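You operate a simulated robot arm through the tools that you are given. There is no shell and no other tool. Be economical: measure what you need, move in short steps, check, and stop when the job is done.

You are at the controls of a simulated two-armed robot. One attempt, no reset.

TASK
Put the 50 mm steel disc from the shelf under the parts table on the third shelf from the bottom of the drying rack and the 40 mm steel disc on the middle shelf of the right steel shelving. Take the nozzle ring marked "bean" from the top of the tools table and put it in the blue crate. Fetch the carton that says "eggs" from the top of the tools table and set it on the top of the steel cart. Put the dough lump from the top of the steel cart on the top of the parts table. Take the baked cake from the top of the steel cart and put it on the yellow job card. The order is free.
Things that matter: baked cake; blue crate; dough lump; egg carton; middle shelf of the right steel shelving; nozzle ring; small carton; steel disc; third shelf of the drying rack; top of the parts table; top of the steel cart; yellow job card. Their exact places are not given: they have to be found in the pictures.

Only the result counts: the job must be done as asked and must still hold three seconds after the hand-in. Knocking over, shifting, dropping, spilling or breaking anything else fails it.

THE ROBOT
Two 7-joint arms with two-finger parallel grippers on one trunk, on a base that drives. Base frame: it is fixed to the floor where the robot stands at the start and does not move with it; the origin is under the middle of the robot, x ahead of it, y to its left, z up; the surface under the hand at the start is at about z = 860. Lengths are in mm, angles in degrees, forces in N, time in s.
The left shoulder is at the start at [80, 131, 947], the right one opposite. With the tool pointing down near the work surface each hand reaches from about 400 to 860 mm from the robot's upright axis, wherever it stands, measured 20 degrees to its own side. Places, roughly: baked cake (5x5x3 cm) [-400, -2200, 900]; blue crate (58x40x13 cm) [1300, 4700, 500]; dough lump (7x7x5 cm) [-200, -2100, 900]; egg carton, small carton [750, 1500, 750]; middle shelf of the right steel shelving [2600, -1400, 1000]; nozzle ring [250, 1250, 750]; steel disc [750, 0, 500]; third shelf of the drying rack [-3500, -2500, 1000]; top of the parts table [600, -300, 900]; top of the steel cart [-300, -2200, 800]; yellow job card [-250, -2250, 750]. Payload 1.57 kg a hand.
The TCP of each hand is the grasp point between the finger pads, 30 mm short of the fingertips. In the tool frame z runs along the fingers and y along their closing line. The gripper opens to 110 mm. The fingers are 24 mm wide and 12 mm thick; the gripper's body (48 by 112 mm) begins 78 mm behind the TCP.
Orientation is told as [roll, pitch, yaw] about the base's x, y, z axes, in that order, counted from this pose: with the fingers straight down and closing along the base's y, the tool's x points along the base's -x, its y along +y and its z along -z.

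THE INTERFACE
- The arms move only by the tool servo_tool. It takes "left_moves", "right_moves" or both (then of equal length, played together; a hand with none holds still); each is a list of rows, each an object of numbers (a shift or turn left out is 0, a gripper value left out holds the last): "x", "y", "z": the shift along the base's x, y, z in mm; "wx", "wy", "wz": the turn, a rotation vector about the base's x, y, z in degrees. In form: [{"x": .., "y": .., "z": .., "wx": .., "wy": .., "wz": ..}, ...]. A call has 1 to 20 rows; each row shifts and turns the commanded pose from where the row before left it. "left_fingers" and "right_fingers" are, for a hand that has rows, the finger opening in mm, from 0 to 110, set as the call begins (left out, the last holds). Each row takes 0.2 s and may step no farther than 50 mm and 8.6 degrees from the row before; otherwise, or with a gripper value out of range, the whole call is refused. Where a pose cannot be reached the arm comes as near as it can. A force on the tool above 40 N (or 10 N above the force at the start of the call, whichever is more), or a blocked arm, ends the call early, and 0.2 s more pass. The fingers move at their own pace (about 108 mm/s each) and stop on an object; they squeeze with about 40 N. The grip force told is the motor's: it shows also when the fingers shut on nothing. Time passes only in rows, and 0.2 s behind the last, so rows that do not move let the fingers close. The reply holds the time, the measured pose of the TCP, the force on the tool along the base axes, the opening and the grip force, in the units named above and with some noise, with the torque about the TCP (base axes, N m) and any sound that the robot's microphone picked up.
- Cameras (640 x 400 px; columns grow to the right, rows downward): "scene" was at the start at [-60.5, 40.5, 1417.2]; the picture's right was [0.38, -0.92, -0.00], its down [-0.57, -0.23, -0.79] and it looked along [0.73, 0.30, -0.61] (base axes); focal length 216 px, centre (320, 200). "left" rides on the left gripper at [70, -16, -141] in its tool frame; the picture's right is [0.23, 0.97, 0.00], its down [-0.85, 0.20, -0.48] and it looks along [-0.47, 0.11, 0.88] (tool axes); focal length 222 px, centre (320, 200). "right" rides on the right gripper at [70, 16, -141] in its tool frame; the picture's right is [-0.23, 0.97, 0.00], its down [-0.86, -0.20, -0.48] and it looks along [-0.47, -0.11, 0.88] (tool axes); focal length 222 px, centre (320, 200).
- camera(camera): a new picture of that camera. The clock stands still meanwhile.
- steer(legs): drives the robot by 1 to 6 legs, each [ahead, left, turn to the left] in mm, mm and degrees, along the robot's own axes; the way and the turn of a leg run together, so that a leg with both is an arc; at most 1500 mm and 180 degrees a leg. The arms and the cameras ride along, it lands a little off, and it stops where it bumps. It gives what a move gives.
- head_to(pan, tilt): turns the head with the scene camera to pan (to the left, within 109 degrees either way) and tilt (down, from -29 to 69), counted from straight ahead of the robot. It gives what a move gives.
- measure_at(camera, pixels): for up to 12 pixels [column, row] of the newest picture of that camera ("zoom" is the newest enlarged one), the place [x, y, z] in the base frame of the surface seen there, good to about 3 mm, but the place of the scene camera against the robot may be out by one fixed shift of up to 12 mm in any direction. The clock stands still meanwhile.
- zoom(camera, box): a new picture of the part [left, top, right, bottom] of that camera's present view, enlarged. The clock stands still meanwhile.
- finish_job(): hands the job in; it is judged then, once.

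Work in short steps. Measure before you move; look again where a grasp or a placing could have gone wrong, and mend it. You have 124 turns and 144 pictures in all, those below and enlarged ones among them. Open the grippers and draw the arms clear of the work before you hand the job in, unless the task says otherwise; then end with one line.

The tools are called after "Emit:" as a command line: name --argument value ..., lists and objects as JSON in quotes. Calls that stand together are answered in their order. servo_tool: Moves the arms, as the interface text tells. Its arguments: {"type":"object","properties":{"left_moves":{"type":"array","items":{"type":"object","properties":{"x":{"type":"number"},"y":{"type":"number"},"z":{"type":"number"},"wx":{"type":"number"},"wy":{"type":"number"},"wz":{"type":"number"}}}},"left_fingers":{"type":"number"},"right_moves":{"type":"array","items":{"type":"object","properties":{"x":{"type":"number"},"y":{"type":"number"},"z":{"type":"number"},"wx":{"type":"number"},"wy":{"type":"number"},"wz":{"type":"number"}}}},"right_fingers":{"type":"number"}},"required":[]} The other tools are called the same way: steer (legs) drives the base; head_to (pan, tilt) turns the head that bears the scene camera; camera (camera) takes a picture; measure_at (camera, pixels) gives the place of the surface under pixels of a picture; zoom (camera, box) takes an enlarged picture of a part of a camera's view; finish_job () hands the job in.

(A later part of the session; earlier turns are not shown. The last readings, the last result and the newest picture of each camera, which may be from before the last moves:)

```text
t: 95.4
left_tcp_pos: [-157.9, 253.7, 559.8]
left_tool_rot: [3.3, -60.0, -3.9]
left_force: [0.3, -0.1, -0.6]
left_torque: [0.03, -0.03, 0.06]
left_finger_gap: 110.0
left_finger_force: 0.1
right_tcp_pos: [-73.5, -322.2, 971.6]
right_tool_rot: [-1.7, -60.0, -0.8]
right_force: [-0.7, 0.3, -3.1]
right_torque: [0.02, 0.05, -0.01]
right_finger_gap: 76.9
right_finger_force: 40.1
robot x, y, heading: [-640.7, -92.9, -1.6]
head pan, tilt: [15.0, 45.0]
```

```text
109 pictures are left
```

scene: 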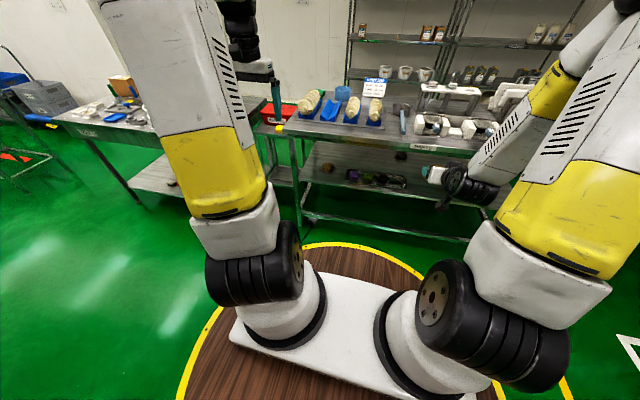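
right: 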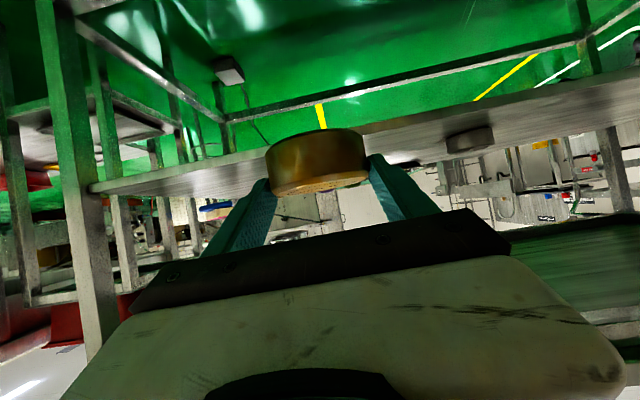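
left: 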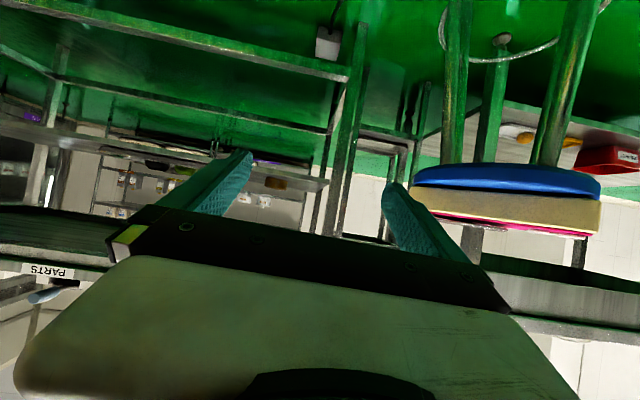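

I measure the stool's position to keep clear of it and the disc in this view.

Emit:
measure_at --camera "left" --pixels '[[275, 183], [420, 195], [590, 190], [505, 165], [340, 170]]'

Emit:
steer --legs '[[0, -97, 0], [230, 0, 0]]'

Emit:
camera --camera "left"

```text
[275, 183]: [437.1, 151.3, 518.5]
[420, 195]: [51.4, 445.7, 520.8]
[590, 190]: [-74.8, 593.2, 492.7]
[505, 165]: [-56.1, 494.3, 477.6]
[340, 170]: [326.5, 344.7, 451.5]
```

```text
t: 97.9
left_tcp_pos: [72.2, 149.9, 561.2]
left_tool_rot: [3.2, -60.0, -3.7]
left_force: [0.3, 1.0, 0.0]
left_torque: [0.01, 0.01, -0.01]
left_finger_gap: 110.2
left_finger_force: 0.1
right_tcp_pos: [157.8, -425.1, 970.8]
right_tool_rot: [-1.7, -59.9, -0.8]
right_force: [-0.2, 0.3, -3.3]
right_torque: [-0.02, 0.1, -0.03]
right_finger_gap: 77.0
right_finger_force: 39.8
robot x, y, heading: [-411.8, -192.2, -1.8]
head pan, tilt: [15.0, 45.0]
```

```text
108 pictures are left
```

left: 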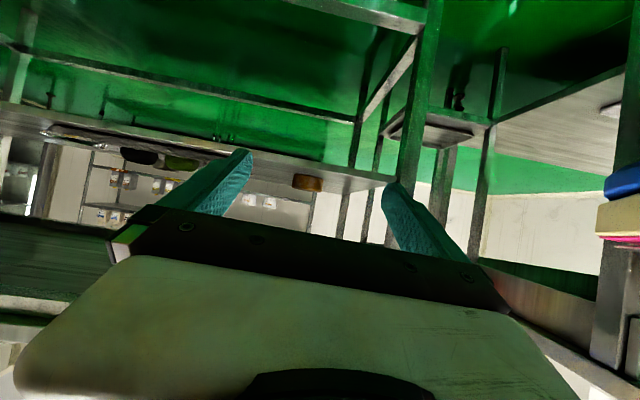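

Disc at (307,182) roughly centred. I advance to x≈330 at z 540 and measure again.

Emit:
servo_tool --left_moves '[{"x": 43, "z": -11}, {"x": 43, "z": -10}, {"x": 43}, {"x": 43}, {"x": 43}, {"x": 43}]'

Emit:
camera --camera "left"

Emit:
camera --camera "scene"

```text
t: 99.3
left_tcp_pos: [331.4, 149.7, 541.1]
left_tool_rot: [3.2, -59.8, -3.7]
left_force: [-0.3, 0.0, -0.3]
left_torque: [-0.02, -0.01, -0.01]
left_finger_gap: 110.0
left_finger_force: 0.0
right_tcp_pos: [157.9, -425.6, 971.3]
right_tool_rot: [-1.6, -59.8, -1.0]
right_force: [0.5, 0.1, -3.7]
right_torque: [-0.05, 0.06, 0.01]
right_finger_gap: 76.9
right_finger_force: 40.1
robot x, y, heading: [-407.0, -196.7, -1.8]
head pan, tilt: [15.0, 45.0]
```

```text
107 pictures are left
```

left: 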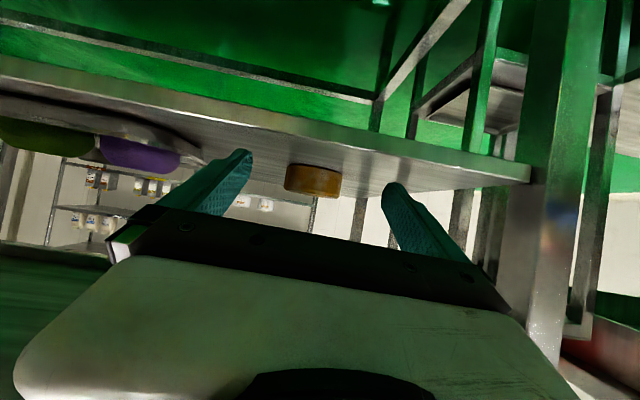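

```text
106 pictures are left
```

scene: 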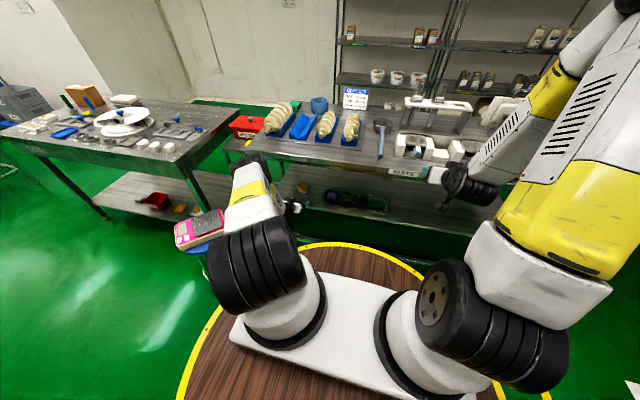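

I measure the disc face and edges for the final advance.

Emit:
measure_at --camera "left" --pixels '[[313, 172], [290, 178], [336, 180], [313, 190], [313, 167], [313, 193]]'

```text
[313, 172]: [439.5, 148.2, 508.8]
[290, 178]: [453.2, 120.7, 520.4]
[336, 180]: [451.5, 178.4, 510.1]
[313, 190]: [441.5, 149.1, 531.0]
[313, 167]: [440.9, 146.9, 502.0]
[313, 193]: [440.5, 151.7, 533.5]
```

Disc centre about (476,149). I advance 130 mm and close the left fingers.

Emit:
servo_tool --left_moves '[{"x": 43, "z": -1}, {"x": 43, "z": -1}, {"x": 44}]'

Emit:
servo_tool --left_moves '[{}, {}, {}, {}, {}]' --left_fingers 0

Emit:
servo_tool --left_moves '[{"z": 20}, {"z": 20}, {"x": -45}, {"x": -45}, {"x": -45}, {"x": -45}, {"x": -45}, {"x": -45}, {"x": -45}]'

Emit:
camera --camera "left"

```text
t: 100.1
left_tcp_pos: [449.5, 150.9, 535.7]
left_tool_rot: [3.2, -59.8, -3.9]
left_force: [-0.5, -0.3, 0.1]
left_torque: [0.02, 0.02, 0.01]
left_finger_gap: 110.0
left_finger_force: 0.0
left hand out of reach, approached as far as the arm can: row 3
right_tcp_pos: [157.7, -425.8, 971.7]
right_tool_rot: [-1.6, -59.8, -0.9]
right_force: [0.9, -1.2, -4.3]
right_torque: [0.0, 0.11, 0.01]
right_finger_gap: 76.9
right_finger_force: 40.3
robot x, y, heading: [-409.9, -198.2, -1.8]
head pan, tilt: [15.0, 45.0]
```

```text
t: 101.3
left_tcp_pos: [450.6, 150.9, 537.1]
left_tool_rot: [3.2, -60.0, -3.9]
left_force: [-0.9, 0.3, -0.4]
left_torque: [0.02, 0.11, 0.01]
left_finger_gap: 76.4
left_finger_force: 40.0
right_tcp_pos: [158.8, -425.9, 970.5]
right_tool_rot: [-1.6, -59.8, -0.9]
right_force: [0.2, 0.9, -4.1]
right_torque: [-0.02, 0.07, 0.01]
right_finger_gap: 77.0
right_finger_force: 39.2
robot x, y, heading: [-412.5, -194.0, -1.9]
head pan, tilt: [15.0, 45.0]
```

```text
t: 103.3
left_tcp_pos: [137.5, 151.0, 575.9]
left_tool_rot: [3.2, -60.0, -3.9]
left_force: [0.3, 0.5, -4.3]
left_torque: [0.03, 0.12, 0.02]
left_finger_gap: 76.1
left_finger_force: 39.6
right_tcp_pos: [157.2, -425.9, 970.4]
right_tool_rot: [-1.7, -59.8, -0.9]
right_force: [-0.1, -0.6, -4.2]
right_torque: [-0.01, 0.06, 0.0]
right_finger_gap: 77.0
right_finger_force: 39.7
robot x, y, heading: [-409.1, -192.8, -1.6]
head pan, tilt: [15.0, 45.0]
```

```text
105 pictures are left
```

left: 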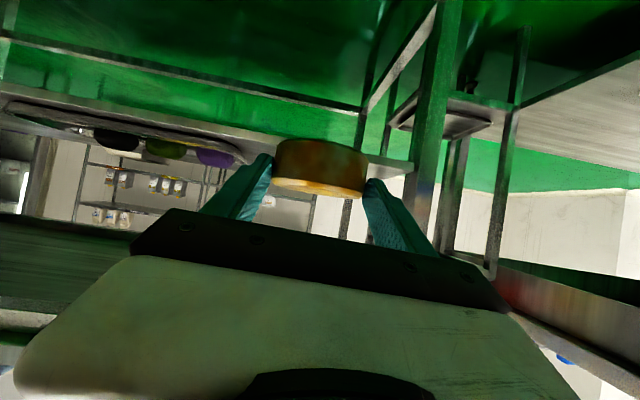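

Both discs are held. I raise the left hand, then back away and drive toward the right shelving, travelling with hands pointing along the way.

Emit:
servo_tool --left_moves '[{"z": 50}, {"z": 50}, {"z": 50}, {"z": 50}, {"z": 50}, {"z": 50}, {"z": 50}, {"z": 30}]'

Emit:
steer --legs '[[-190, 0, 0], [0, 0, -58.3], [1500, 0, 0], [0, 0, 60], [1250, 0, 0]]'

Emit:
head_to --pan 10 --tilt 20

Emit:
camera --camera "scene"

```text
t: 105.1
left_tcp_pos: [134.7, 152.2, 958.4]
left_tool_rot: [3.1, -59.9, -3.8]
left_force: [0.9, 1.2, -3.5]
left_torque: [-0.02, 0.13, 0.0]
left_finger_gap: 76.6
left_finger_force: 39.7
right_tcp_pos: [158.2, -425.9, 971.5]
right_tool_rot: [-1.6, -59.8, -0.9]
right_force: [0.5, 0.5, -3.4]
right_torque: [-0.01, 0.05, 0.01]
right_finger_gap: 77.1
right_finger_force: 40.3
robot x, y, heading: [-411.6, -198.7, -1.9]
head pan, tilt: [15.0, 45.0]
```

```text
t: 115.9
left_tcp_pos: [688.4, -1743.5, 958.2]
left_tool_rot: [3.0, -59.7, -62.8]
left_force: [-0.7, 0.3, -3.0]
left_torque: [0.12, 0.05, 0.0]
left_finger_gap: 75.9
left_finger_force: 39.4
right_tcp_pos: [204.6, -2060.2, 970.7]
right_tool_rot: [-1.6, -59.6, -60.1]
right_force: [-0.5, 0.4, -2.7]
right_torque: [0.08, 0.01, -0.05]
right_finger_gap: 77.1
right_finger_force: 39.9
robot x, y, heading: [110.6, -1455.1, -61.0]
head pan, tilt: [15.0, 45.0]
stopped in leg 3: the robot was blocked; the commanded pose is now the measured one
```

```text
t: 116.8
left_tcp_pos: [686.9, -1745.0, 958.6]
left_tool_rot: [3.2, -59.9, -62.9]
left_force: [-0.2, 0.3, -3.7]
left_torque: [0.09, 0.05, -0.03]
left_finger_gap: 76.0
left_finger_force: 39.7
right_tcp_pos: [203.3, -2059.7, 971.0]
right_tool_rot: [-1.6, -59.7, -60.0]
right_force: [-0.8, -0.4, -4.3]
right_torque: [0.09, 0.05, -0.01]
right_finger_gap: 77.2
right_finger_force: 39.9
robot x, y, heading: [110.0, -1455.5, -60.9]
head pan, tilt: [10.0, 20.0]
```

```text
104 pictures are left
```

scene: 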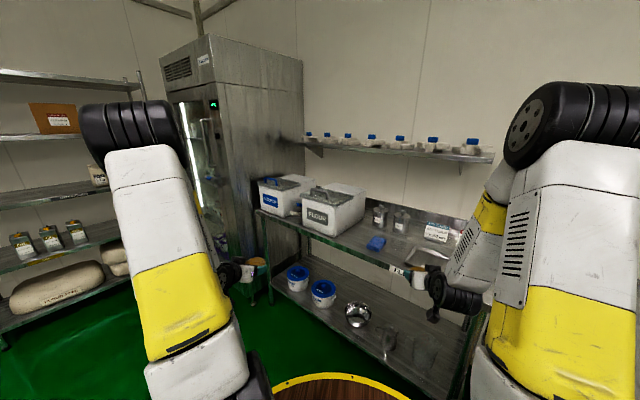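

Blocked near the flour bench. I measure what the hands are close to.

Emit:
measure_at --camera "scene" --pixels '[[450, 285], [418, 278], [400, 268], [235, 270], [255, 265], [250, 295], [340, 385], [470, 330], [430, 300]]'

Emit:
head_to --pan -60 --tilt 45

Emit:
camera --camera "scene"

Emit:
camera --camera "right"

```text
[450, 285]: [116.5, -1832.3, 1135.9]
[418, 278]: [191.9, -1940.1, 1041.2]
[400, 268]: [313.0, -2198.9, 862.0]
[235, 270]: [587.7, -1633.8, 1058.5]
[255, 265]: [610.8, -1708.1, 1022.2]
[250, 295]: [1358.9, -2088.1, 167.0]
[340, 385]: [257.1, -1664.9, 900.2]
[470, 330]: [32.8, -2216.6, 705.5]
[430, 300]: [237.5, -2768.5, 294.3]
```

```text
t: 118.2
left_tcp_pos: [688.0, -1743.7, 958.8]
left_tool_rot: [3.1, -60.0, -62.8]
left_force: [0.5, 1.0, -3.1]
left_torque: [0.1, 0.08, 0.0]
left_finger_gap: 76.0
left_finger_force: 40.0
right_tcp_pos: [203.9, -2059.6, 971.3]
right_tool_rot: [-1.6, -59.8, -60.0]
right_force: [-0.3, -0.9, -4.1]
right_torque: [0.03, 0.07, 0.01]
right_finger_gap: 76.8
right_finger_force: 40.1
robot x, y, heading: [110.4, -1456.3, -61.2]
head pan, tilt: [-60.0, 45.0]
```

```text
103 pictures are left
```

scene: 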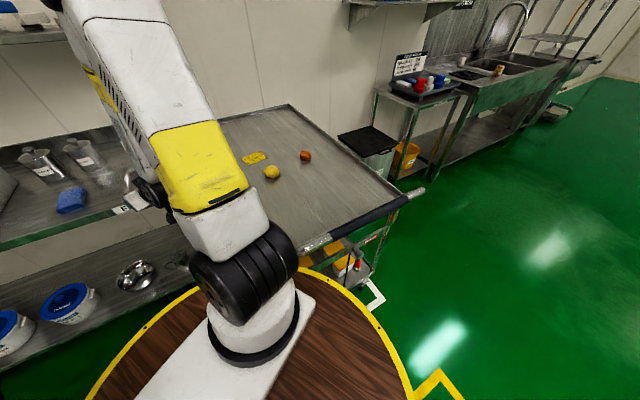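

```text
102 pictures are left
```

right: 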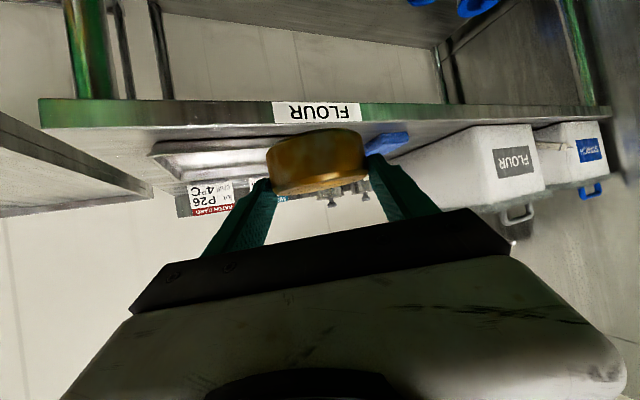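

The base rim seems close to the cart's handle near (310,243). I measure the cart and its items.

Emit:
measure_at --camera "scene" --pixels '[[421, 189], [385, 207], [320, 240], [303, 249], [293, 107], [254, 157], [271, 172], [305, 155], [345, 325], [375, 285], [300, 270], [345, 258]]'

Emit:
zoom --camera "scene" --box '[220, 90, 460, 330]'

```text
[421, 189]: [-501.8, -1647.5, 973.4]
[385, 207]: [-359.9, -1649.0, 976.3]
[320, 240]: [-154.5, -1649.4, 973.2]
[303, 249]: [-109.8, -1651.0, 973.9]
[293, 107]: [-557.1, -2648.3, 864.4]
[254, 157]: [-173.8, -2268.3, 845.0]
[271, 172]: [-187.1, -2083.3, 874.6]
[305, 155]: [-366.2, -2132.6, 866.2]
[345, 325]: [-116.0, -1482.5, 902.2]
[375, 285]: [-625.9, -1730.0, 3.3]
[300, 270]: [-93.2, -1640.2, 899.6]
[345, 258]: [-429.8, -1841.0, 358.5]
```

```text
1.67 times, centred on (340, 210) of scene
```

zoom: 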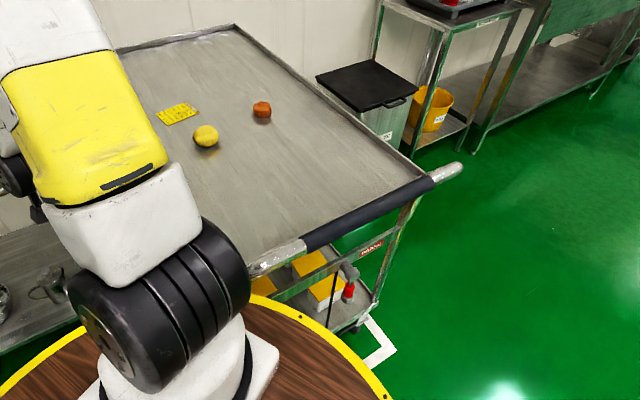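

Cart looks in place; the rim touched its handle. I step away to the left, turn to heading 0, then drive on to the shelving.

Emit:
steer --legs '[[0, 150, 0], [100, 0, 0], [0, 0, 61], [1150, 0, 0]]'

Emit:
head_to --pan 15 --tilt 15

Emit:
camera --camera "scene"

```text
t: 128.3
left_tcp_pos: [1931.8, -1097.3, 958.3]
left_tool_rot: [3.1, -59.9, -1.1]
left_force: [0.1, -0.8, -4.2]
left_torque: [0.0, 0.09, -0.01]
left_finger_gap: 76.0
left_finger_force: 39.9
right_tcp_pos: [1983.5, -1672.0, 970.8]
right_tool_rot: [-1.7, -59.8, 1.8]
right_force: [0.0, -0.1, -3.5]
right_torque: [-0.02, 0.06, -0.01]
right_finger_gap: 76.7
right_finger_force: 39.5
robot x, y, heading: [1403.0, -1470.8, 1.1]
head pan, tilt: [-60.0, 45.0]
```

```text
t: 129.7
left_tcp_pos: [1932.2, -1097.4, 959.1]
left_tool_rot: [3.1, -60.0, -1.0]
left_force: [0.5, 0.1, -4.0]
left_torque: [0.02, 0.11, 0.01]
left_finger_gap: 75.9
left_finger_force: 40.2
right_tcp_pos: [1983.1, -1672.0, 970.3]
right_tool_rot: [-1.6, -59.8, 1.8]
right_force: [0.5, 0.0, -4.6]
right_torque: [0.01, 0.08, 0.01]
right_finger_gap: 77.0
right_finger_force: 40.0
robot x, y, heading: [1403.4, -1464.0, 0.8]
head pan, tilt: [15.0, 15.0]
```

```text
100 pictures are left
```

scene: 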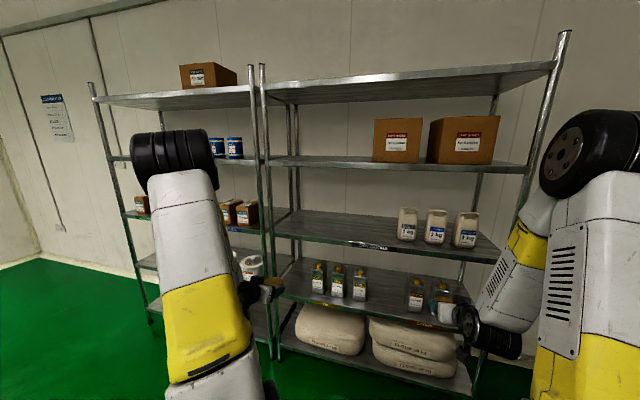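

The middle shelf (bottles at (435,225)) is free at around (330,222). I measure it and the shelf above.

Emit:
measure_at --camera "scene" --pixels '[[330, 240], [300, 225], [340, 222], [380, 235], [400, 235], [280, 237], [300, 162], [400, 165], [500, 262], [266, 200], [330, 215], [480, 355]]'

```text
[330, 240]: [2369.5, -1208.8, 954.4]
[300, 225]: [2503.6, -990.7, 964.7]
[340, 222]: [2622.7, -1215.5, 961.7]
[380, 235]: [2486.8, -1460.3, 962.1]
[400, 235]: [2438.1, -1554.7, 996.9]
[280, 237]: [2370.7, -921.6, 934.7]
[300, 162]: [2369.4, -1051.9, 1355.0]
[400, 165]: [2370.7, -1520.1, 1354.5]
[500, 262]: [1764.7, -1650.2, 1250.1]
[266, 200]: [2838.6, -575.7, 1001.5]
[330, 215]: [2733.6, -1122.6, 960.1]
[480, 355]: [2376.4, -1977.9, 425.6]
```

Shelf edge x=2370, surface z≈962. I raise and extend the left hand in free space first.

Emit:
servo_tool --left_moves '[{"x": 40, "z": 15}, {"x": 40, "z": 15}, {"x": 40, "z": 15}, {"x": 40, "z": 15}, {"x": 40, "z": 15}, {"x": 20, "z": 15}]'

Emit:
steer --legs '[[230, 0, -0.8]]'

Emit:
camera --camera "scene"

Emit:
camera --camera "left"

```text
t: 131.1
left_tcp_pos: [2153.6, -1095.1, 1049.6]
left_tool_rot: [3.1, -59.8, -0.9]
left_force: [0.7, -0.4, -2.8]
left_torque: [-0.01, 0.12, -0.01]
left_finger_gap: 75.8
left_finger_force: 40.4
right_tcp_pos: [1983.9, -1671.9, 971.4]
right_tool_rot: [-1.7, -59.8, 1.9]
right_force: [0.3, 0.9, -4.4]
right_torque: [-0.01, 0.09, 0.0]
right_finger_gap: 76.5
right_finger_force: 39.6
robot x, y, heading: [1403.5, -1469.9, 0.9]
head pan, tilt: [15.0, 15.0]
```

```text
t: 132.8
left_tcp_pos: [2388.9, -1106.4, 1048.4]
left_tool_rot: [3.0, -59.9, -2.0]
left_force: [0.4, 0.0, -3.7]
left_torque: [0.01, 0.1, 0.0]
left_finger_gap: 76.0
left_finger_force: 39.8
right_tcp_pos: [2208.3, -1680.9, 970.8]
right_tool_rot: [-1.6, -59.7, 0.8]
right_force: [0.4, -0.4, -3.5]
right_torque: [-0.02, 0.07, 0.01]
right_finger_gap: 76.8
right_finger_force: 40.1
robot x, y, heading: [1638.1, -1465.5, 0.0]
head pan, tilt: [15.0, 15.0]
```

```text
99 pictures are left
```

scene: 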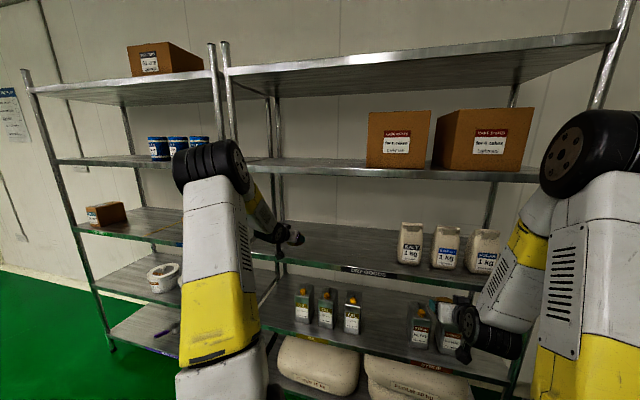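

```text
98 pictures are left
```

left: 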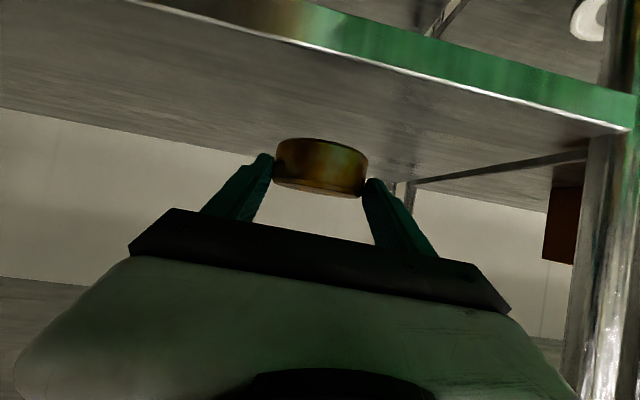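

The disc is over the shelf edge. I measure shelf height with the left hand camera, then move 65 mm further in.

Emit:
measure_at --camera "left" --pixels '[[200, 80], [150, 110], [420, 130], [300, 18], [330, 110], [320, 188]]'

Emit:
servo_tool --left_moves '[{"x": 33, "y": -15, "z": -10}, {"x": 33, "y": -15, "z": -10}]'

```text
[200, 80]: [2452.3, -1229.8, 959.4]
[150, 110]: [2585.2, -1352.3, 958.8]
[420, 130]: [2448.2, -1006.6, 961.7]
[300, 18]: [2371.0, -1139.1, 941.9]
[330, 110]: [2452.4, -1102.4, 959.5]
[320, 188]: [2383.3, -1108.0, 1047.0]
```

```text
t: 133.4
left_tcp_pos: [2455.8, -1136.0, 1028.6]
left_tool_rot: [3.1, -59.9, -1.9]
left_force: [0.4, 0.3, -2.8]
left_torque: [-0.02, 0.11, -0.01]
left_finger_gap: 75.9
left_finger_force: 40.0
right_tcp_pos: [2208.4, -1680.4, 970.7]
right_tool_rot: [-1.5, -59.6, 0.8]
right_force: [-0.4, 0.0, -3.4]
right_torque: [0.01, 0.08, 0.02]
right_finger_gap: 76.8
right_finger_force: 40.3
robot x, y, heading: [1635.9, -1468.6, 0.2]
head pan, tilt: [15.0, 15.0]
```

Shelf surface ≈ 959.5, so the disc should touch at TCP z ≈ 993. I lower to 995.

Emit:
servo_tool --left_moves '[{"z": -15}, {"z": -12}, {"z": -6}]'

Emit:
camera --camera "left"

```text
t: 134.2
left_tcp_pos: [2454.0, -1135.7, 996.4]
left_tool_rot: [3.2, -59.9, -2.0]
left_force: [-0.6, 0.6, 1.0]
left_torque: [-0.17, 0.07, -0.05]
left_finger_gap: 75.9
left_finger_force: 40.1
right_tcp_pos: [2208.1, -1680.9, 970.8]
right_tool_rot: [-1.6, -59.8, 0.8]
right_force: [-0.3, -0.3, -3.5]
right_torque: [0.0, 0.09, 0.03]
right_finger_gap: 76.7
right_finger_force: 40.0
robot x, y, heading: [1634.1, -1468.7, -0.2]
head pan, tilt: [15.0, 15.0]
```

```text
97 pictures are left
```

left: 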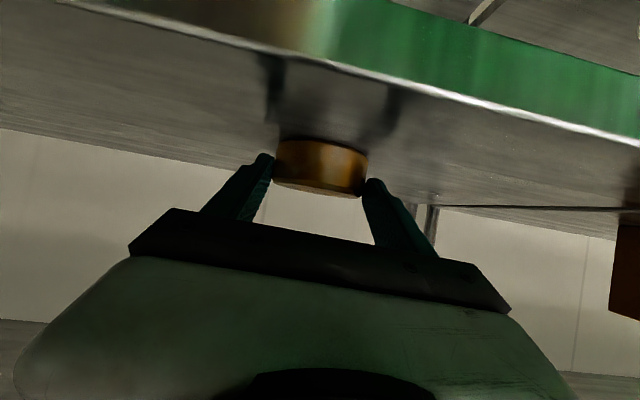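

The weight came off (force +1), so it is touching. I lower 1.5 mm more, open, and back out.

Emit:
servo_tool --left_moves '[{"z": -1.5}]'

Emit:
servo_tool --left_moves '[{}, {}, {}]' --left_fingers 108

Emit:
servo_tool --left_moves '[{"x": -40, "z": 3}, {"x": -45, "z": 5}, {"x": -45}, {"x": -45}, {"x": -45}, {"x": -45}]'

Emit:
camera --camera "left"

```text
t: 134.7
left_tcp_pos: [2454.6, -1136.6, 997.1]
left_tool_rot: [3.1, -60.0, -2.1]
left_force: [-4.8, 1.1, 11.0]
left_torque: [-0.42, 0.19, -0.14]
left_finger_gap: 76.0
left_finger_force: 39.7
right_tcp_pos: [2206.4, -1680.3, 971.5]
right_tool_rot: [-1.6, -59.7, 0.8]
right_force: [-0.4, 0.5, -3.8]
right_torque: [0.02, 0.08, 0.0]
right_finger_gap: 76.6
right_finger_force: 39.9
robot x, y, heading: [1638.5, -1468.2, 0.1]
head pan, tilt: [15.0, 15.0]
```

```text
t: 135.4
left_tcp_pos: [2454.6, -1135.4, 994.5]
left_tool_rot: [3.1, -59.8, -1.9]
left_force: [0.0, -0.2, 0.5]
left_torque: [-0.01, -0.01, 0.0]
left_finger_gap: 107.9
left_finger_force: 0.2
right_tcp_pos: [2207.8, -1681.4, 970.5]
right_tool_rot: [-1.5, -59.9, 0.8]
right_force: [-0.3, -0.4, -3.3]
right_torque: [-0.01, 0.07, 0.0]
right_finger_gap: 76.8
right_finger_force: 40.5
robot x, y, heading: [1633.8, -1466.4, 0.1]
head pan, tilt: [15.0, 15.0]
```

```text
t: 136.8
left_tcp_pos: [2187.8, -1141.7, 1001.7]
left_tool_rot: [3.2, -59.9, -2.0]
left_force: [0.6, -0.4, 0.2]
left_torque: [-0.03, 0.03, -0.01]
left_finger_gap: 107.9
left_finger_force: 0.1
right_tcp_pos: [2208.2, -1682.2, 970.6]
right_tool_rot: [-1.5, -59.7, 0.8]
right_force: [1.0, 0.1, -3.9]
right_torque: [0.03, 0.05, -0.05]
right_finger_gap: 76.7
right_finger_force: 40.0
robot x, y, heading: [1635.5, -1465.1, -0.2]
head pan, tilt: [15.0, 15.0]
```

```text
96 pictures are left
```

left: 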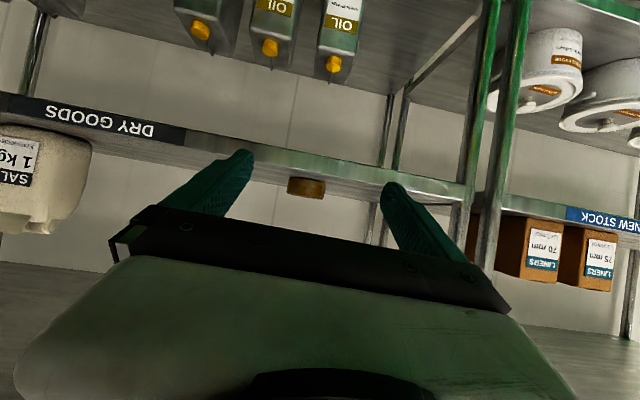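

The 40 mm disc stands on the middle shelf (labelled DRY GOODS). I put the left hand back to pointing down high, then reverse out toward the drying rack.

Emit:
servo_tool --left_moves '[{"z": 20, "wy": 7.5, "x": -5}, {"z": 20, "wy": 7.5, "x": -5}, {"z": 20, "wy": 7.5, "x": -5}, {"z": 20, "wy": 7.5, "x": -5}, {"z": 20, "wy": 7.5, "x": -5}, {"z": 20, "wy": 7.5, "x": -5}, {"z": 15, "wy": 7.5, "x": -5}, {"z": 10, "wy": 7.5, "x": -5}]'

Emit:
steer --legs '[[-1346, 0, 0], [-340, 225, 0], [-900, 20, 0], [-1300, 0, 0]]'

Emit:
head_to --pan -105 --tilt 25

Emit:
camera --camera "scene"

```text
t: 138.7
left_tcp_pos: [2165.4, -1154.2, 1090.6]
left_tool_rot: [-3.6, -16.5, -0.8]
left_force: [-0.4, 0.4, -1.1]
left_torque: [-0.04, -0.05, -0.01]
left_finger_gap: 107.8
left_finger_force: 0.0
left hand out of reach, approached as far as the arm can: row 3, 4, 5, 6, 7
right_tcp_pos: [2207.2, -1680.4, 970.9]
right_tool_rot: [-1.7, -59.8, 0.8]
right_force: [0.1, -0.2, -4.1]
right_torque: [-0.03, 0.06, 0.0]
right_finger_gap: 76.6
right_finger_force: 40.3
robot x, y, heading: [1636.1, -1465.2, -0.4]
head pan, tilt: [15.0, 15.0]
```

```text
t: 158.1
left_tcp_pos: [-1730.9, -877.1, 1089.5]
left_tool_rot: [-3.7, -16.6, -2.0]
left_force: [0.4, 0.1, 0.7]
left_torque: [0.03, -0.02, -0.02]
left_finger_gap: 108.1
left_finger_force: 0.1
right_tcp_pos: [-1698.9, -1401.9, 971.5]
right_tool_rot: [-1.7, -59.8, -0.1]
right_force: [0.2, -0.1, -3.9]
right_torque: [0.01, 0.08, 0.01]
right_finger_gap: 76.7
right_finger_force: 40.3
robot x, y, heading: [-2268.8, -1180.8, -1.1]
head pan, tilt: [15.0, 15.0]
```

```text
t: 160.1
left_tcp_pos: [-1730.8, -877.4, 1089.8]
left_tool_rot: [-3.7, -16.5, -1.8]
left_force: [-1.1, 0.8, 0.6]
left_torque: [0.03, 0.02, -0.01]
left_finger_gap: 108.1
left_finger_force: 0.0
right_tcp_pos: [-1698.5, -1401.1, 971.8]
right_tool_rot: [-1.6, -59.6, -0.1]
right_force: [-0.6, 0.1, -3.5]
right_torque: [0.03, 0.1, 0.0]
right_finger_gap: 76.6
right_finger_force: 39.9
robot x, y, heading: [-2267.3, -1177.5, -1.2]
head pan, tilt: [-105.0, 25.0]
```

```text
95 pictures are left
```

scene: 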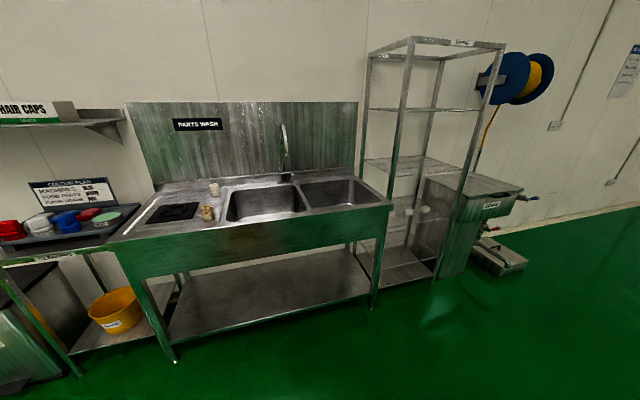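

The drying rack at (430,170) has five shelves. I measure, then turn to face it.

Emit:
measure_at --camera "scene" --pixels '[[400, 270], [405, 212], [410, 166], [420, 109], [440, 43], [445, 175], [375, 160], [380, 283], [455, 180], [480, 190]]'

Emit:
steer --legs '[[0, 0, -89], [0, -1000, 0]]'

Emit:
head_to --pan -10 --tilt 25

Emit:
camera --camera "scene"

```text
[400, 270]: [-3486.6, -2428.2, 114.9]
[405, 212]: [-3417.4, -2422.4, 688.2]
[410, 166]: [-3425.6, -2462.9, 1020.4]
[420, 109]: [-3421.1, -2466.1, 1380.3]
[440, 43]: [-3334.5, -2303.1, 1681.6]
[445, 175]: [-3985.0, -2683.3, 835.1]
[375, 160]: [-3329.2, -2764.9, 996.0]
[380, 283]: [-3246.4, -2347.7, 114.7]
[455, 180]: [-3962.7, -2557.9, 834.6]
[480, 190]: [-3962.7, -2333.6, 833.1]
```

```text
t: 169.2
left_tcp_pos: [-2999.9, -1680.3, 1090.5]
left_tool_rot: [-3.7, -16.5, -94.0]
left_force: [0.4, -0.8, -0.4]
left_torque: [-0.06, -0.01, -0.01]
left_finger_gap: 107.9
left_finger_force: 0.0
right_tcp_pos: [-3527.0, -1692.8, 971.3]
right_tool_rot: [-1.6, -59.7, -92.2]
right_force: [0.0, 0.7, -3.2]
right_torque: [0.09, 0.0, 0.02]
right_finger_gap: 76.5
right_finger_force: 40.0
robot x, y, heading: [-3284.3, -1133.7, -93.3]
head pan, tilt: [-105.0, 25.0]
```

```text
t: 170.9
left_tcp_pos: [-3000.7, -1679.9, 1089.0]
left_tool_rot: [-3.6, -16.6, -94.2]
left_force: [0.3, 0.0, 0.4]
left_torque: [0.0, 0.0, 0.0]
left_finger_gap: 108.1
left_finger_force: 0.0
right_tcp_pos: [-3527.1, -1692.4, 970.4]
right_tool_rot: [-1.6, -59.7, -92.3]
right_force: [-0.5, 0.4, -4.1]
right_torque: [0.07, -0.02, 0.0]
right_finger_gap: 76.6
right_finger_force: 39.5
robot x, y, heading: [-3282.5, -1129.0, -93.1]
head pan, tilt: [-10.0, 25.0]
```

```text
94 pictures are left
```

scene: 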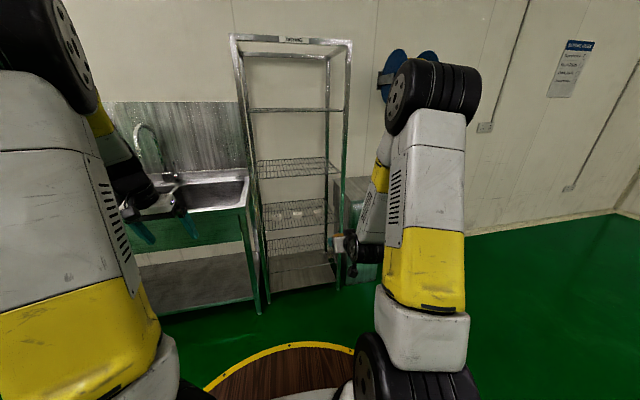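

I zoom on the rack to count its shelves.

Emit:
zoom --camera "scene" --box '[220, 20, 380, 320]'

Emit:
measure_at --camera "scene" --pixels '[[300, 275], [300, 245], [300, 220], [300, 172], [295, 110], [290, 40], [265, 208], [333, 200], [265, 250], [335, 235]]'

```text
1.33 times, centred on (300, 170) of scene
```

zoom: 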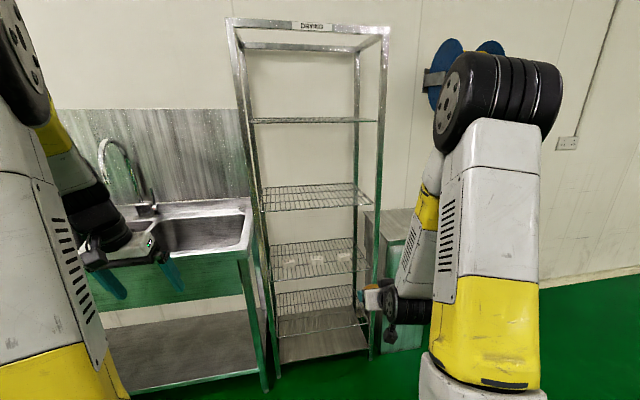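

```text
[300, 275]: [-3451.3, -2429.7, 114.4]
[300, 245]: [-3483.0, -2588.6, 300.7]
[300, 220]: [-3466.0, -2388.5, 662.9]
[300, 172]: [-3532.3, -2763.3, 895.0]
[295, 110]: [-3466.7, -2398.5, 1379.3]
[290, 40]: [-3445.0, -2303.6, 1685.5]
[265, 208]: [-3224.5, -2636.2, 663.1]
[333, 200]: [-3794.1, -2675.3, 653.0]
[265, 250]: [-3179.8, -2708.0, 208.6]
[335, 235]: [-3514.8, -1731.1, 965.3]
```

The third shelf is the mesh at z≈1020. I measure its edges.

Emit:
measure_at --camera "zoom" --pixels '[[262, 188], [262, 211], [365, 202], [358, 184], [300, 209], [330, 206], [310, 122], [258, 123], [376, 120], [380, 200]]'

Emit:
servo_tool --right_moves '[{"y": -40, "z": 20}, {"y": -40, "z": 20}, {"y": -40, "z": 20}, {"y": -40, "z": 20}, {"y": -20, "z": 20}, {"y": -20, "z": 20}, {"z": 10}]'

```text
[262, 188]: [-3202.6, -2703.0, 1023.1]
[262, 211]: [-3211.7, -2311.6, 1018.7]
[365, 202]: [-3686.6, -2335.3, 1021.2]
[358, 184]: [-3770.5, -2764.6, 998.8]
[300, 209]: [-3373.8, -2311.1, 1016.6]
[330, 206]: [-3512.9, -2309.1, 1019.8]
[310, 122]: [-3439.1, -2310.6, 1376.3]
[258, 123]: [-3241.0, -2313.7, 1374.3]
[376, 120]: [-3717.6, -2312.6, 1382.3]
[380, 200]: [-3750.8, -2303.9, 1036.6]
```

```text
t: 172.5
left_tcp_pos: [-3001.8, -1680.6, 1088.1]
left_tool_rot: [-3.7, -16.6, -94.1]
left_force: [0.1, -0.6, 0.3]
left_torque: [0.01, 0.0, -0.01]
left_finger_gap: 107.9
left_finger_force: 0.1
right_tcp_pos: [-3525.3, -1894.1, 1102.1]
right_tool_rot: [-1.5, -59.7, -92.3]
right_force: [-0.9, 0.1, -4.6]
right_torque: [0.09, 0.01, -0.02]
right_finger_gap: 76.4
right_finger_force: 39.5
robot x, y, heading: [-3284.6, -1129.3, -92.9]
head pan, tilt: [-10.0, 25.0]
```

The shelf spans x -3210..-3745, front y=-2310, z≈1020. I drive ahead 430 and correct sideways.

Emit:
steer --legs '[[430, 60, 2.5]]'

Emit:
camera --camera "scene"

Emit:
camera --camera "right"

```text
t: 175.2
left_tcp_pos: [-2941.9, -2121.9, 1089.2]
left_tool_rot: [-3.8, -16.7, -92.2]
left_force: [-0.6, 0.2, 0.6]
left_torque: [0.01, -0.04, -0.02]
left_finger_gap: 108.0
left_finger_force: 0.1
right_tcp_pos: [-3459.9, -2352.0, 1102.7]
right_tool_rot: [-1.5, -59.7, -90.3]
right_force: [1.3, -0.1, -4.1]
right_torque: [0.07, 0.02, 0.0]
right_finger_gap: 76.1
right_finger_force: 40.2
robot x, y, heading: [-3243.0, -1581.9, -91.0]
head pan, tilt: [-10.0, 25.0]
```

```text
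92 pictures are left
```

scene: 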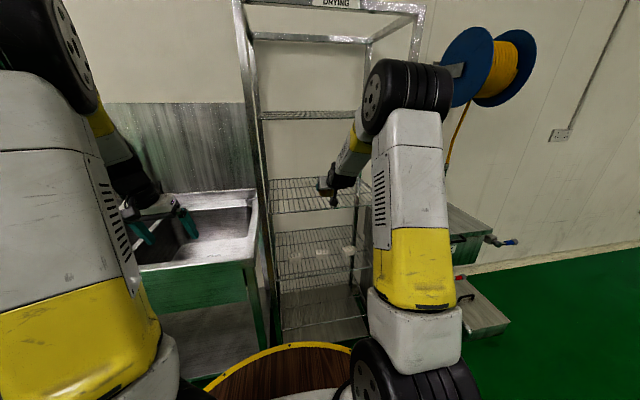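

```text
91 pictures are left
```

right: 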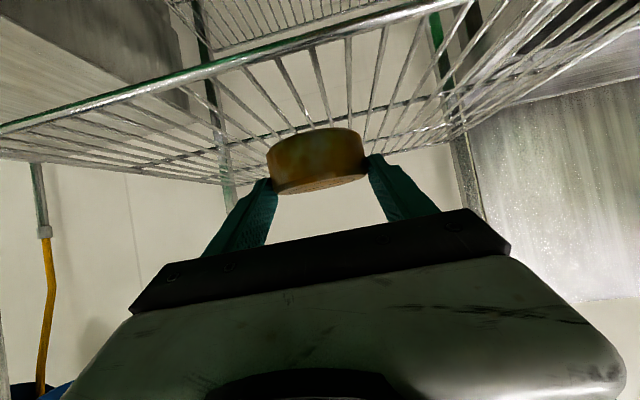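

I advance 65 mm and measure the wire height in the right camera.

Emit:
measure_at --camera "right" --pixels '[[200, 72], [300, 45], [350, 80], [380, 60], [285, 80]]'

Emit:
servo_tool --right_moves '[{"y": -33, "z": -10}, {"y": -33, "z": -10}, {"z": -10}]'

```text
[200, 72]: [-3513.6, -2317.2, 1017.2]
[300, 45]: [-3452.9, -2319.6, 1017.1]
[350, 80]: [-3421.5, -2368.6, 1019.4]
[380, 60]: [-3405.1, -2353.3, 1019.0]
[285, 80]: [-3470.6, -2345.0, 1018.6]
```

```text
t: 176.0
left_tcp_pos: [-2943.7, -2120.9, 1089.3]
left_tool_rot: [-3.7, -16.6, -92.1]
left_force: [0.4, -0.4, 0.5]
left_torque: [0.0, -0.01, 0.0]
left_finger_gap: 107.8
left_finger_force: 0.1
right_tcp_pos: [-3460.9, -2418.9, 1072.0]
right_tool_rot: [-1.6, -59.7, -90.4]
right_force: [0.0, 0.9, -2.4]
right_torque: [0.09, -0.01, 0.01]
right_finger_gap: 76.3
right_finger_force: 40.6
robot x, y, heading: [-3245.4, -1585.3, -91.2]
head pan, tilt: [-10.0, 25.0]
```

Wire top ≈1019, touch expected at TCP z ≈1055. I lower to about 1055.

Emit:
servo_tool --right_moves '[{"z": -10}, {"z": -6}]'

Emit:
servo_tool --right_moves '[{"z": -1.5}]'

Emit:
camera --camera "right"

```text
t: 176.6
left_tcp_pos: [-2942.1, -2119.7, 1089.6]
left_tool_rot: [-3.7, -16.7, -92.1]
left_force: [-0.5, 0.8, 0.3]
left_torque: [-0.02, -0.01, -0.01]
left_finger_gap: 108.1
left_finger_force: 0.0
right_tcp_pos: [-3460.2, -2418.5, 1062.2]
right_tool_rot: [-1.4, -60.3, -90.5]
right_force: [-1.0, 5.0, 16.6]
right_torque: [0.0, -0.71, 0.12]
right_finger_gap: 76.1
right_finger_force: 40.3
robot x, y, heading: [-3242.4, -1583.6, -91.1]
head pan, tilt: [-10.0, 25.0]
```

```text
t: 177.0
left_tcp_pos: [-2941.9, -2120.4, 1090.4]
left_tool_rot: [-3.7, -16.7, -92.1]
left_force: [0.2, 0.6, 1.0]
left_torque: [0.06, -0.02, -0.03]
left_finger_gap: 108.0
left_finger_force: 0.1
right_tcp_pos: [-3461.1, -2419.3, 1061.1]
right_tool_rot: [-1.6, -60.4, -90.3]
right_force: [-1.5, -3.9, 28.2]
right_torque: [-0.11, -0.91, -0.14]
right_finger_gap: 76.3
right_finger_force: 40.3
robot x, y, heading: [-3243.6, -1581.2, -91.5]
head pan, tilt: [-10.0, 25.0]
```

```text
90 pictures are left
```

right: 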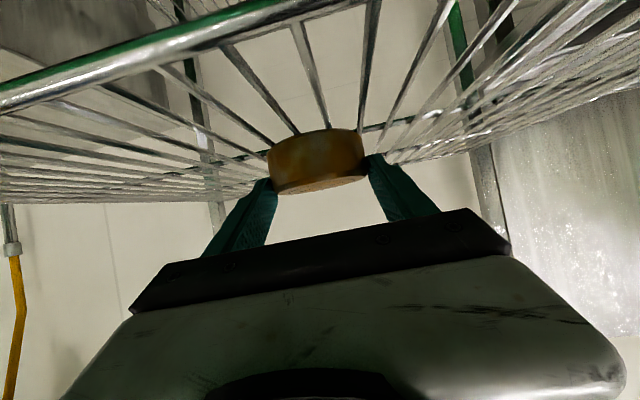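

Contact occurs with a tilt torque of -0.9 about y (the +x edge touches first). I ease up and level by -1.5° about y, then press lightly.

Emit:
servo_tool --right_moves '[{"z": 2, "wy": -1.5}, {"z": -1}, {"z": -1}]'

```text
t: 177.8
left_tcp_pos: [-2941.8, -2119.7, 1089.4]
left_tool_rot: [-3.7, -16.7, -92.1]
left_force: [0.2, 0.2, 0.4]
left_torque: [-0.02, 0.04, -0.02]
left_finger_gap: 108.0
left_finger_force: 0.0
right_tcp_pos: [-3461.5, -2418.4, 1059.3]
right_tool_rot: [1.3, -60.2, -92.9]
right_force: [-2.5, -4.7, 27.8]
right_torque: [-0.62, 0.26, -0.14]
right_finger_gap: 76.2
right_finger_force: 39.7
robot x, y, heading: [-3243.3, -1580.3, -91.4]
head pan, tilt: [-10.0, 25.0]
```

Now nearly balanced and supported. I open and retreat straight back.

Emit:
servo_tool --right_moves '[{}, {}, {}]' --right_fingers 108

Emit:
servo_tool --right_moves '[{"y": 35, "z": 2}, {"y": 45, "z": 4}, {"y": 45}, {"y": 45}, {"y": 45}, {"y": 45}]'

Emit:
camera --camera "right"

Emit:
camera --camera "scene"

```text
t: 178.6
left_tcp_pos: [-2943.7, -2120.9, 1089.4]
left_tool_rot: [-3.6, -16.6, -92.0]
left_force: [-0.2, 0.0, 0.9]
left_torque: [0.04, -0.01, -0.01]
left_finger_gap: 108.0
left_finger_force: 0.0
right_tcp_pos: [-3460.6, -2418.2, 1054.8]
right_tool_rot: [1.4, -59.5, -92.9]
right_force: [0.3, 0.1, 0.1]
right_torque: [0.03, -0.01, 0.02]
right_finger_gap: 107.9
right_finger_force: 0.1
robot x, y, heading: [-3243.9, -1584.3, -91.4]
head pan, tilt: [-10.0, 25.0]
```

```text
t: 180.0
left_tcp_pos: [-2941.7, -2120.1, 1090.1]
left_tool_rot: [-3.8, -16.7, -92.2]
left_force: [-0.2, -0.6, -0.3]
left_torque: [0.03, -0.04, 0.0]
left_finger_gap: 107.9
left_finger_force: 0.1
right_tcp_pos: [-3460.1, -2153.6, 1062.3]
right_tool_rot: [1.3, -59.6, -92.8]
right_force: [-0.8, -0.4, -0.3]
right_torque: [-0.01, 0.01, -0.01]
right_finger_gap: 108.0
right_finger_force: 0.0
robot x, y, heading: [-3242.9, -1584.1, -91.1]
head pan, tilt: [-10.0, 25.0]
```

```text
89 pictures are left
```

right: 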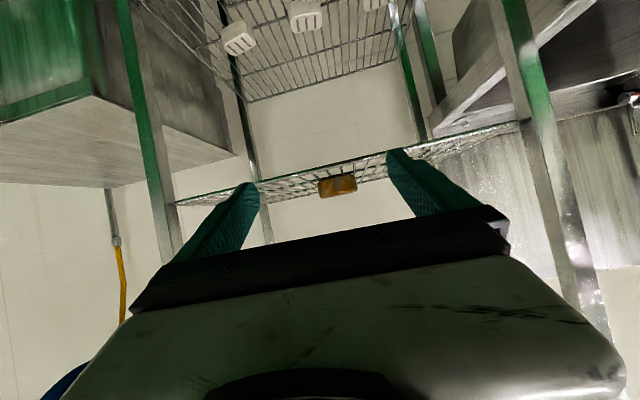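

```text
88 pictures are left
```

scene: 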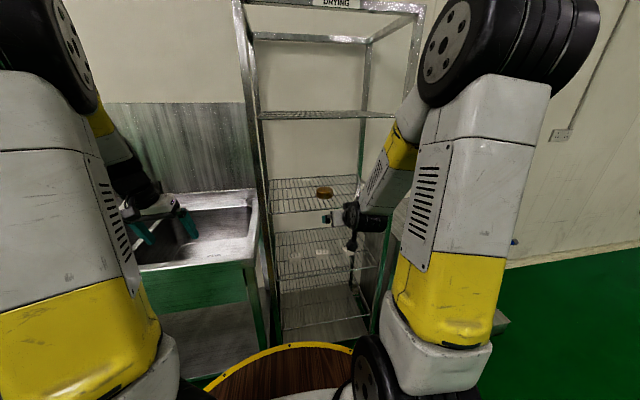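

The 50 mm disc rests on the third shelf (325,192). I point the hands down again and drive to the open side of the cart.

Emit:
servo_tool --right_moves '[{"wx": 7.5}, {"wx": 7.5}, {"wx": 7.5}, {"wx": 7.5}, {"wx": 7.5}, {"wx": 7.5}, {"wx": 7.5}, {"wx": 7.5}]'

Emit:
steer --legs '[[-300, 0, 0], [0, 0, 91], [1400, 0, 0]]'

Emit:
head_to --pan -35 --tilt 30

Emit:
camera --camera "scene"

```text
t: 181.8
left_tcp_pos: [-2942.8, -2121.2, 1089.9]
left_tool_rot: [-3.7, -16.6, -92.1]
left_force: [0.0, 0.0, 0.3]
left_torque: [-0.05, 0.01, -0.02]
left_finger_gap: 108.0
left_finger_force: 0.0
right_tcp_pos: [-3461.9, -2154.7, 1051.5]
right_tool_rot: [-1.2, 0.4, -91.4]
right_force: [-1.6, 0.7, -0.5]
right_torque: [-0.03, 0.01, 0.0]
right_finger_gap: 108.0
right_finger_force: 0.1
right hand out of reach, approached as far as the arm can: row 3
robot x, y, heading: [-3241.0, -1587.2, -91.5]
head pan, tilt: [-10.0, 25.0]
```

```text
t: 194.3
left_tcp_pos: [-1313.6, -1018.0, 1089.4]
left_tool_rot: [-3.7, -16.6, -3.0]
left_force: [0.2, 0.6, 0.0]
left_torque: [0.02, 0.02, -0.02]
left_finger_gap: 108.0
left_finger_force: 0.1
right_tcp_pos: [-1286.4, -1538.7, 1051.5]
right_tool_rot: [-1.2, 0.3, -2.2]
right_force: [-0.4, -0.2, 0.1]
right_torque: [-0.01, -0.01, 0.0]
right_finger_gap: 107.8
right_finger_force: 0.0
robot x, y, heading: [-1858.1, -1313.4, -2.1]
head pan, tilt: [-10.0, 25.0]
```

```text
t: 195.2
left_tcp_pos: [-1312.7, -1018.6, 1089.2]
left_tool_rot: [-3.7, -16.6, -2.9]
left_force: [-1.0, 0.3, -0.3]
left_torque: [0.0, -0.01, 0.01]
left_finger_gap: 107.9
left_finger_force: 0.0
right_tcp_pos: [-1284.8, -1538.4, 1050.0]
right_tool_rot: [-1.3, 0.3, -2.3]
right_force: [0.2, -0.3, -0.1]
right_torque: [0.02, 0.01, 0.01]
right_finger_gap: 108.4
right_finger_force: 0.1
robot x, y, heading: [-1853.5, -1310.3, -2.1]
head pan, tilt: [-35.0, 30.0]
```

```text
87 pictures are left
```

scene: 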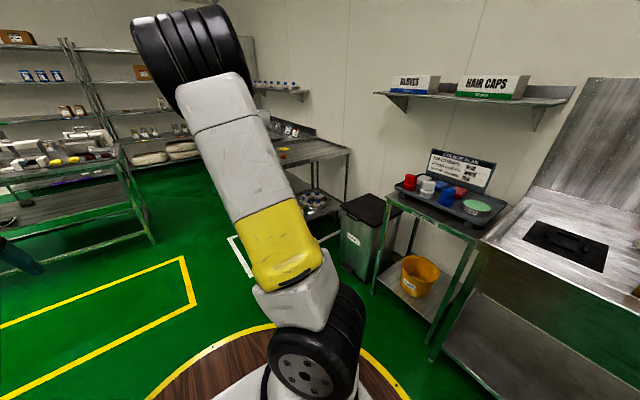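

I measure the bin and stand to find the free parking spot beside the cart.

Emit:
measure_at --camera "scene" --pixels '[[342, 208], [385, 225], [370, 278], [343, 265], [375, 290], [350, 150], [318, 165], [325, 235]]'

Emit:
head_to --pan -10 --tilt 35

Emit:
camera --camera "scene"

```text
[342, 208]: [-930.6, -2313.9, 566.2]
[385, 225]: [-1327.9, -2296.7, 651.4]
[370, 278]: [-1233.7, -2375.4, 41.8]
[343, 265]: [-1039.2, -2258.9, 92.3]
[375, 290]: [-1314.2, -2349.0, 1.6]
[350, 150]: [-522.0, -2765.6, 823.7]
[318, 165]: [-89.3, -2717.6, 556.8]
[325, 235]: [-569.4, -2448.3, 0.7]
```

```text
t: 196.0
left_tcp_pos: [-1313.0, -1017.3, 1089.6]
left_tool_rot: [-3.6, -16.6, -2.9]
left_force: [0.8, -0.1, 0.3]
left_torque: [-0.01, 0.02, -0.01]
left_finger_gap: 108.0
left_finger_force: 0.0
right_tcp_pos: [-1285.6, -1539.3, 1050.6]
right_tool_rot: [-1.3, 0.3, -2.4]
right_force: [1.0, 0.2, -0.1]
right_torque: [0.01, 0.05, 0.02]
right_finger_gap: 108.2
right_finger_force: 0.1
robot x, y, heading: [-1856.2, -1311.0, -1.8]
head pan, tilt: [-10.0, 35.0]
```

```text
86 pictures are left
```

scene: 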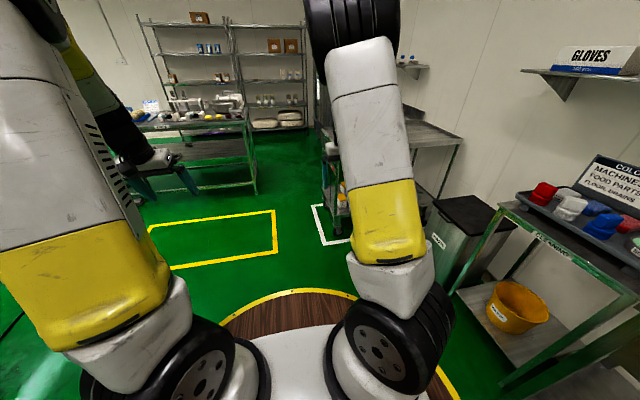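

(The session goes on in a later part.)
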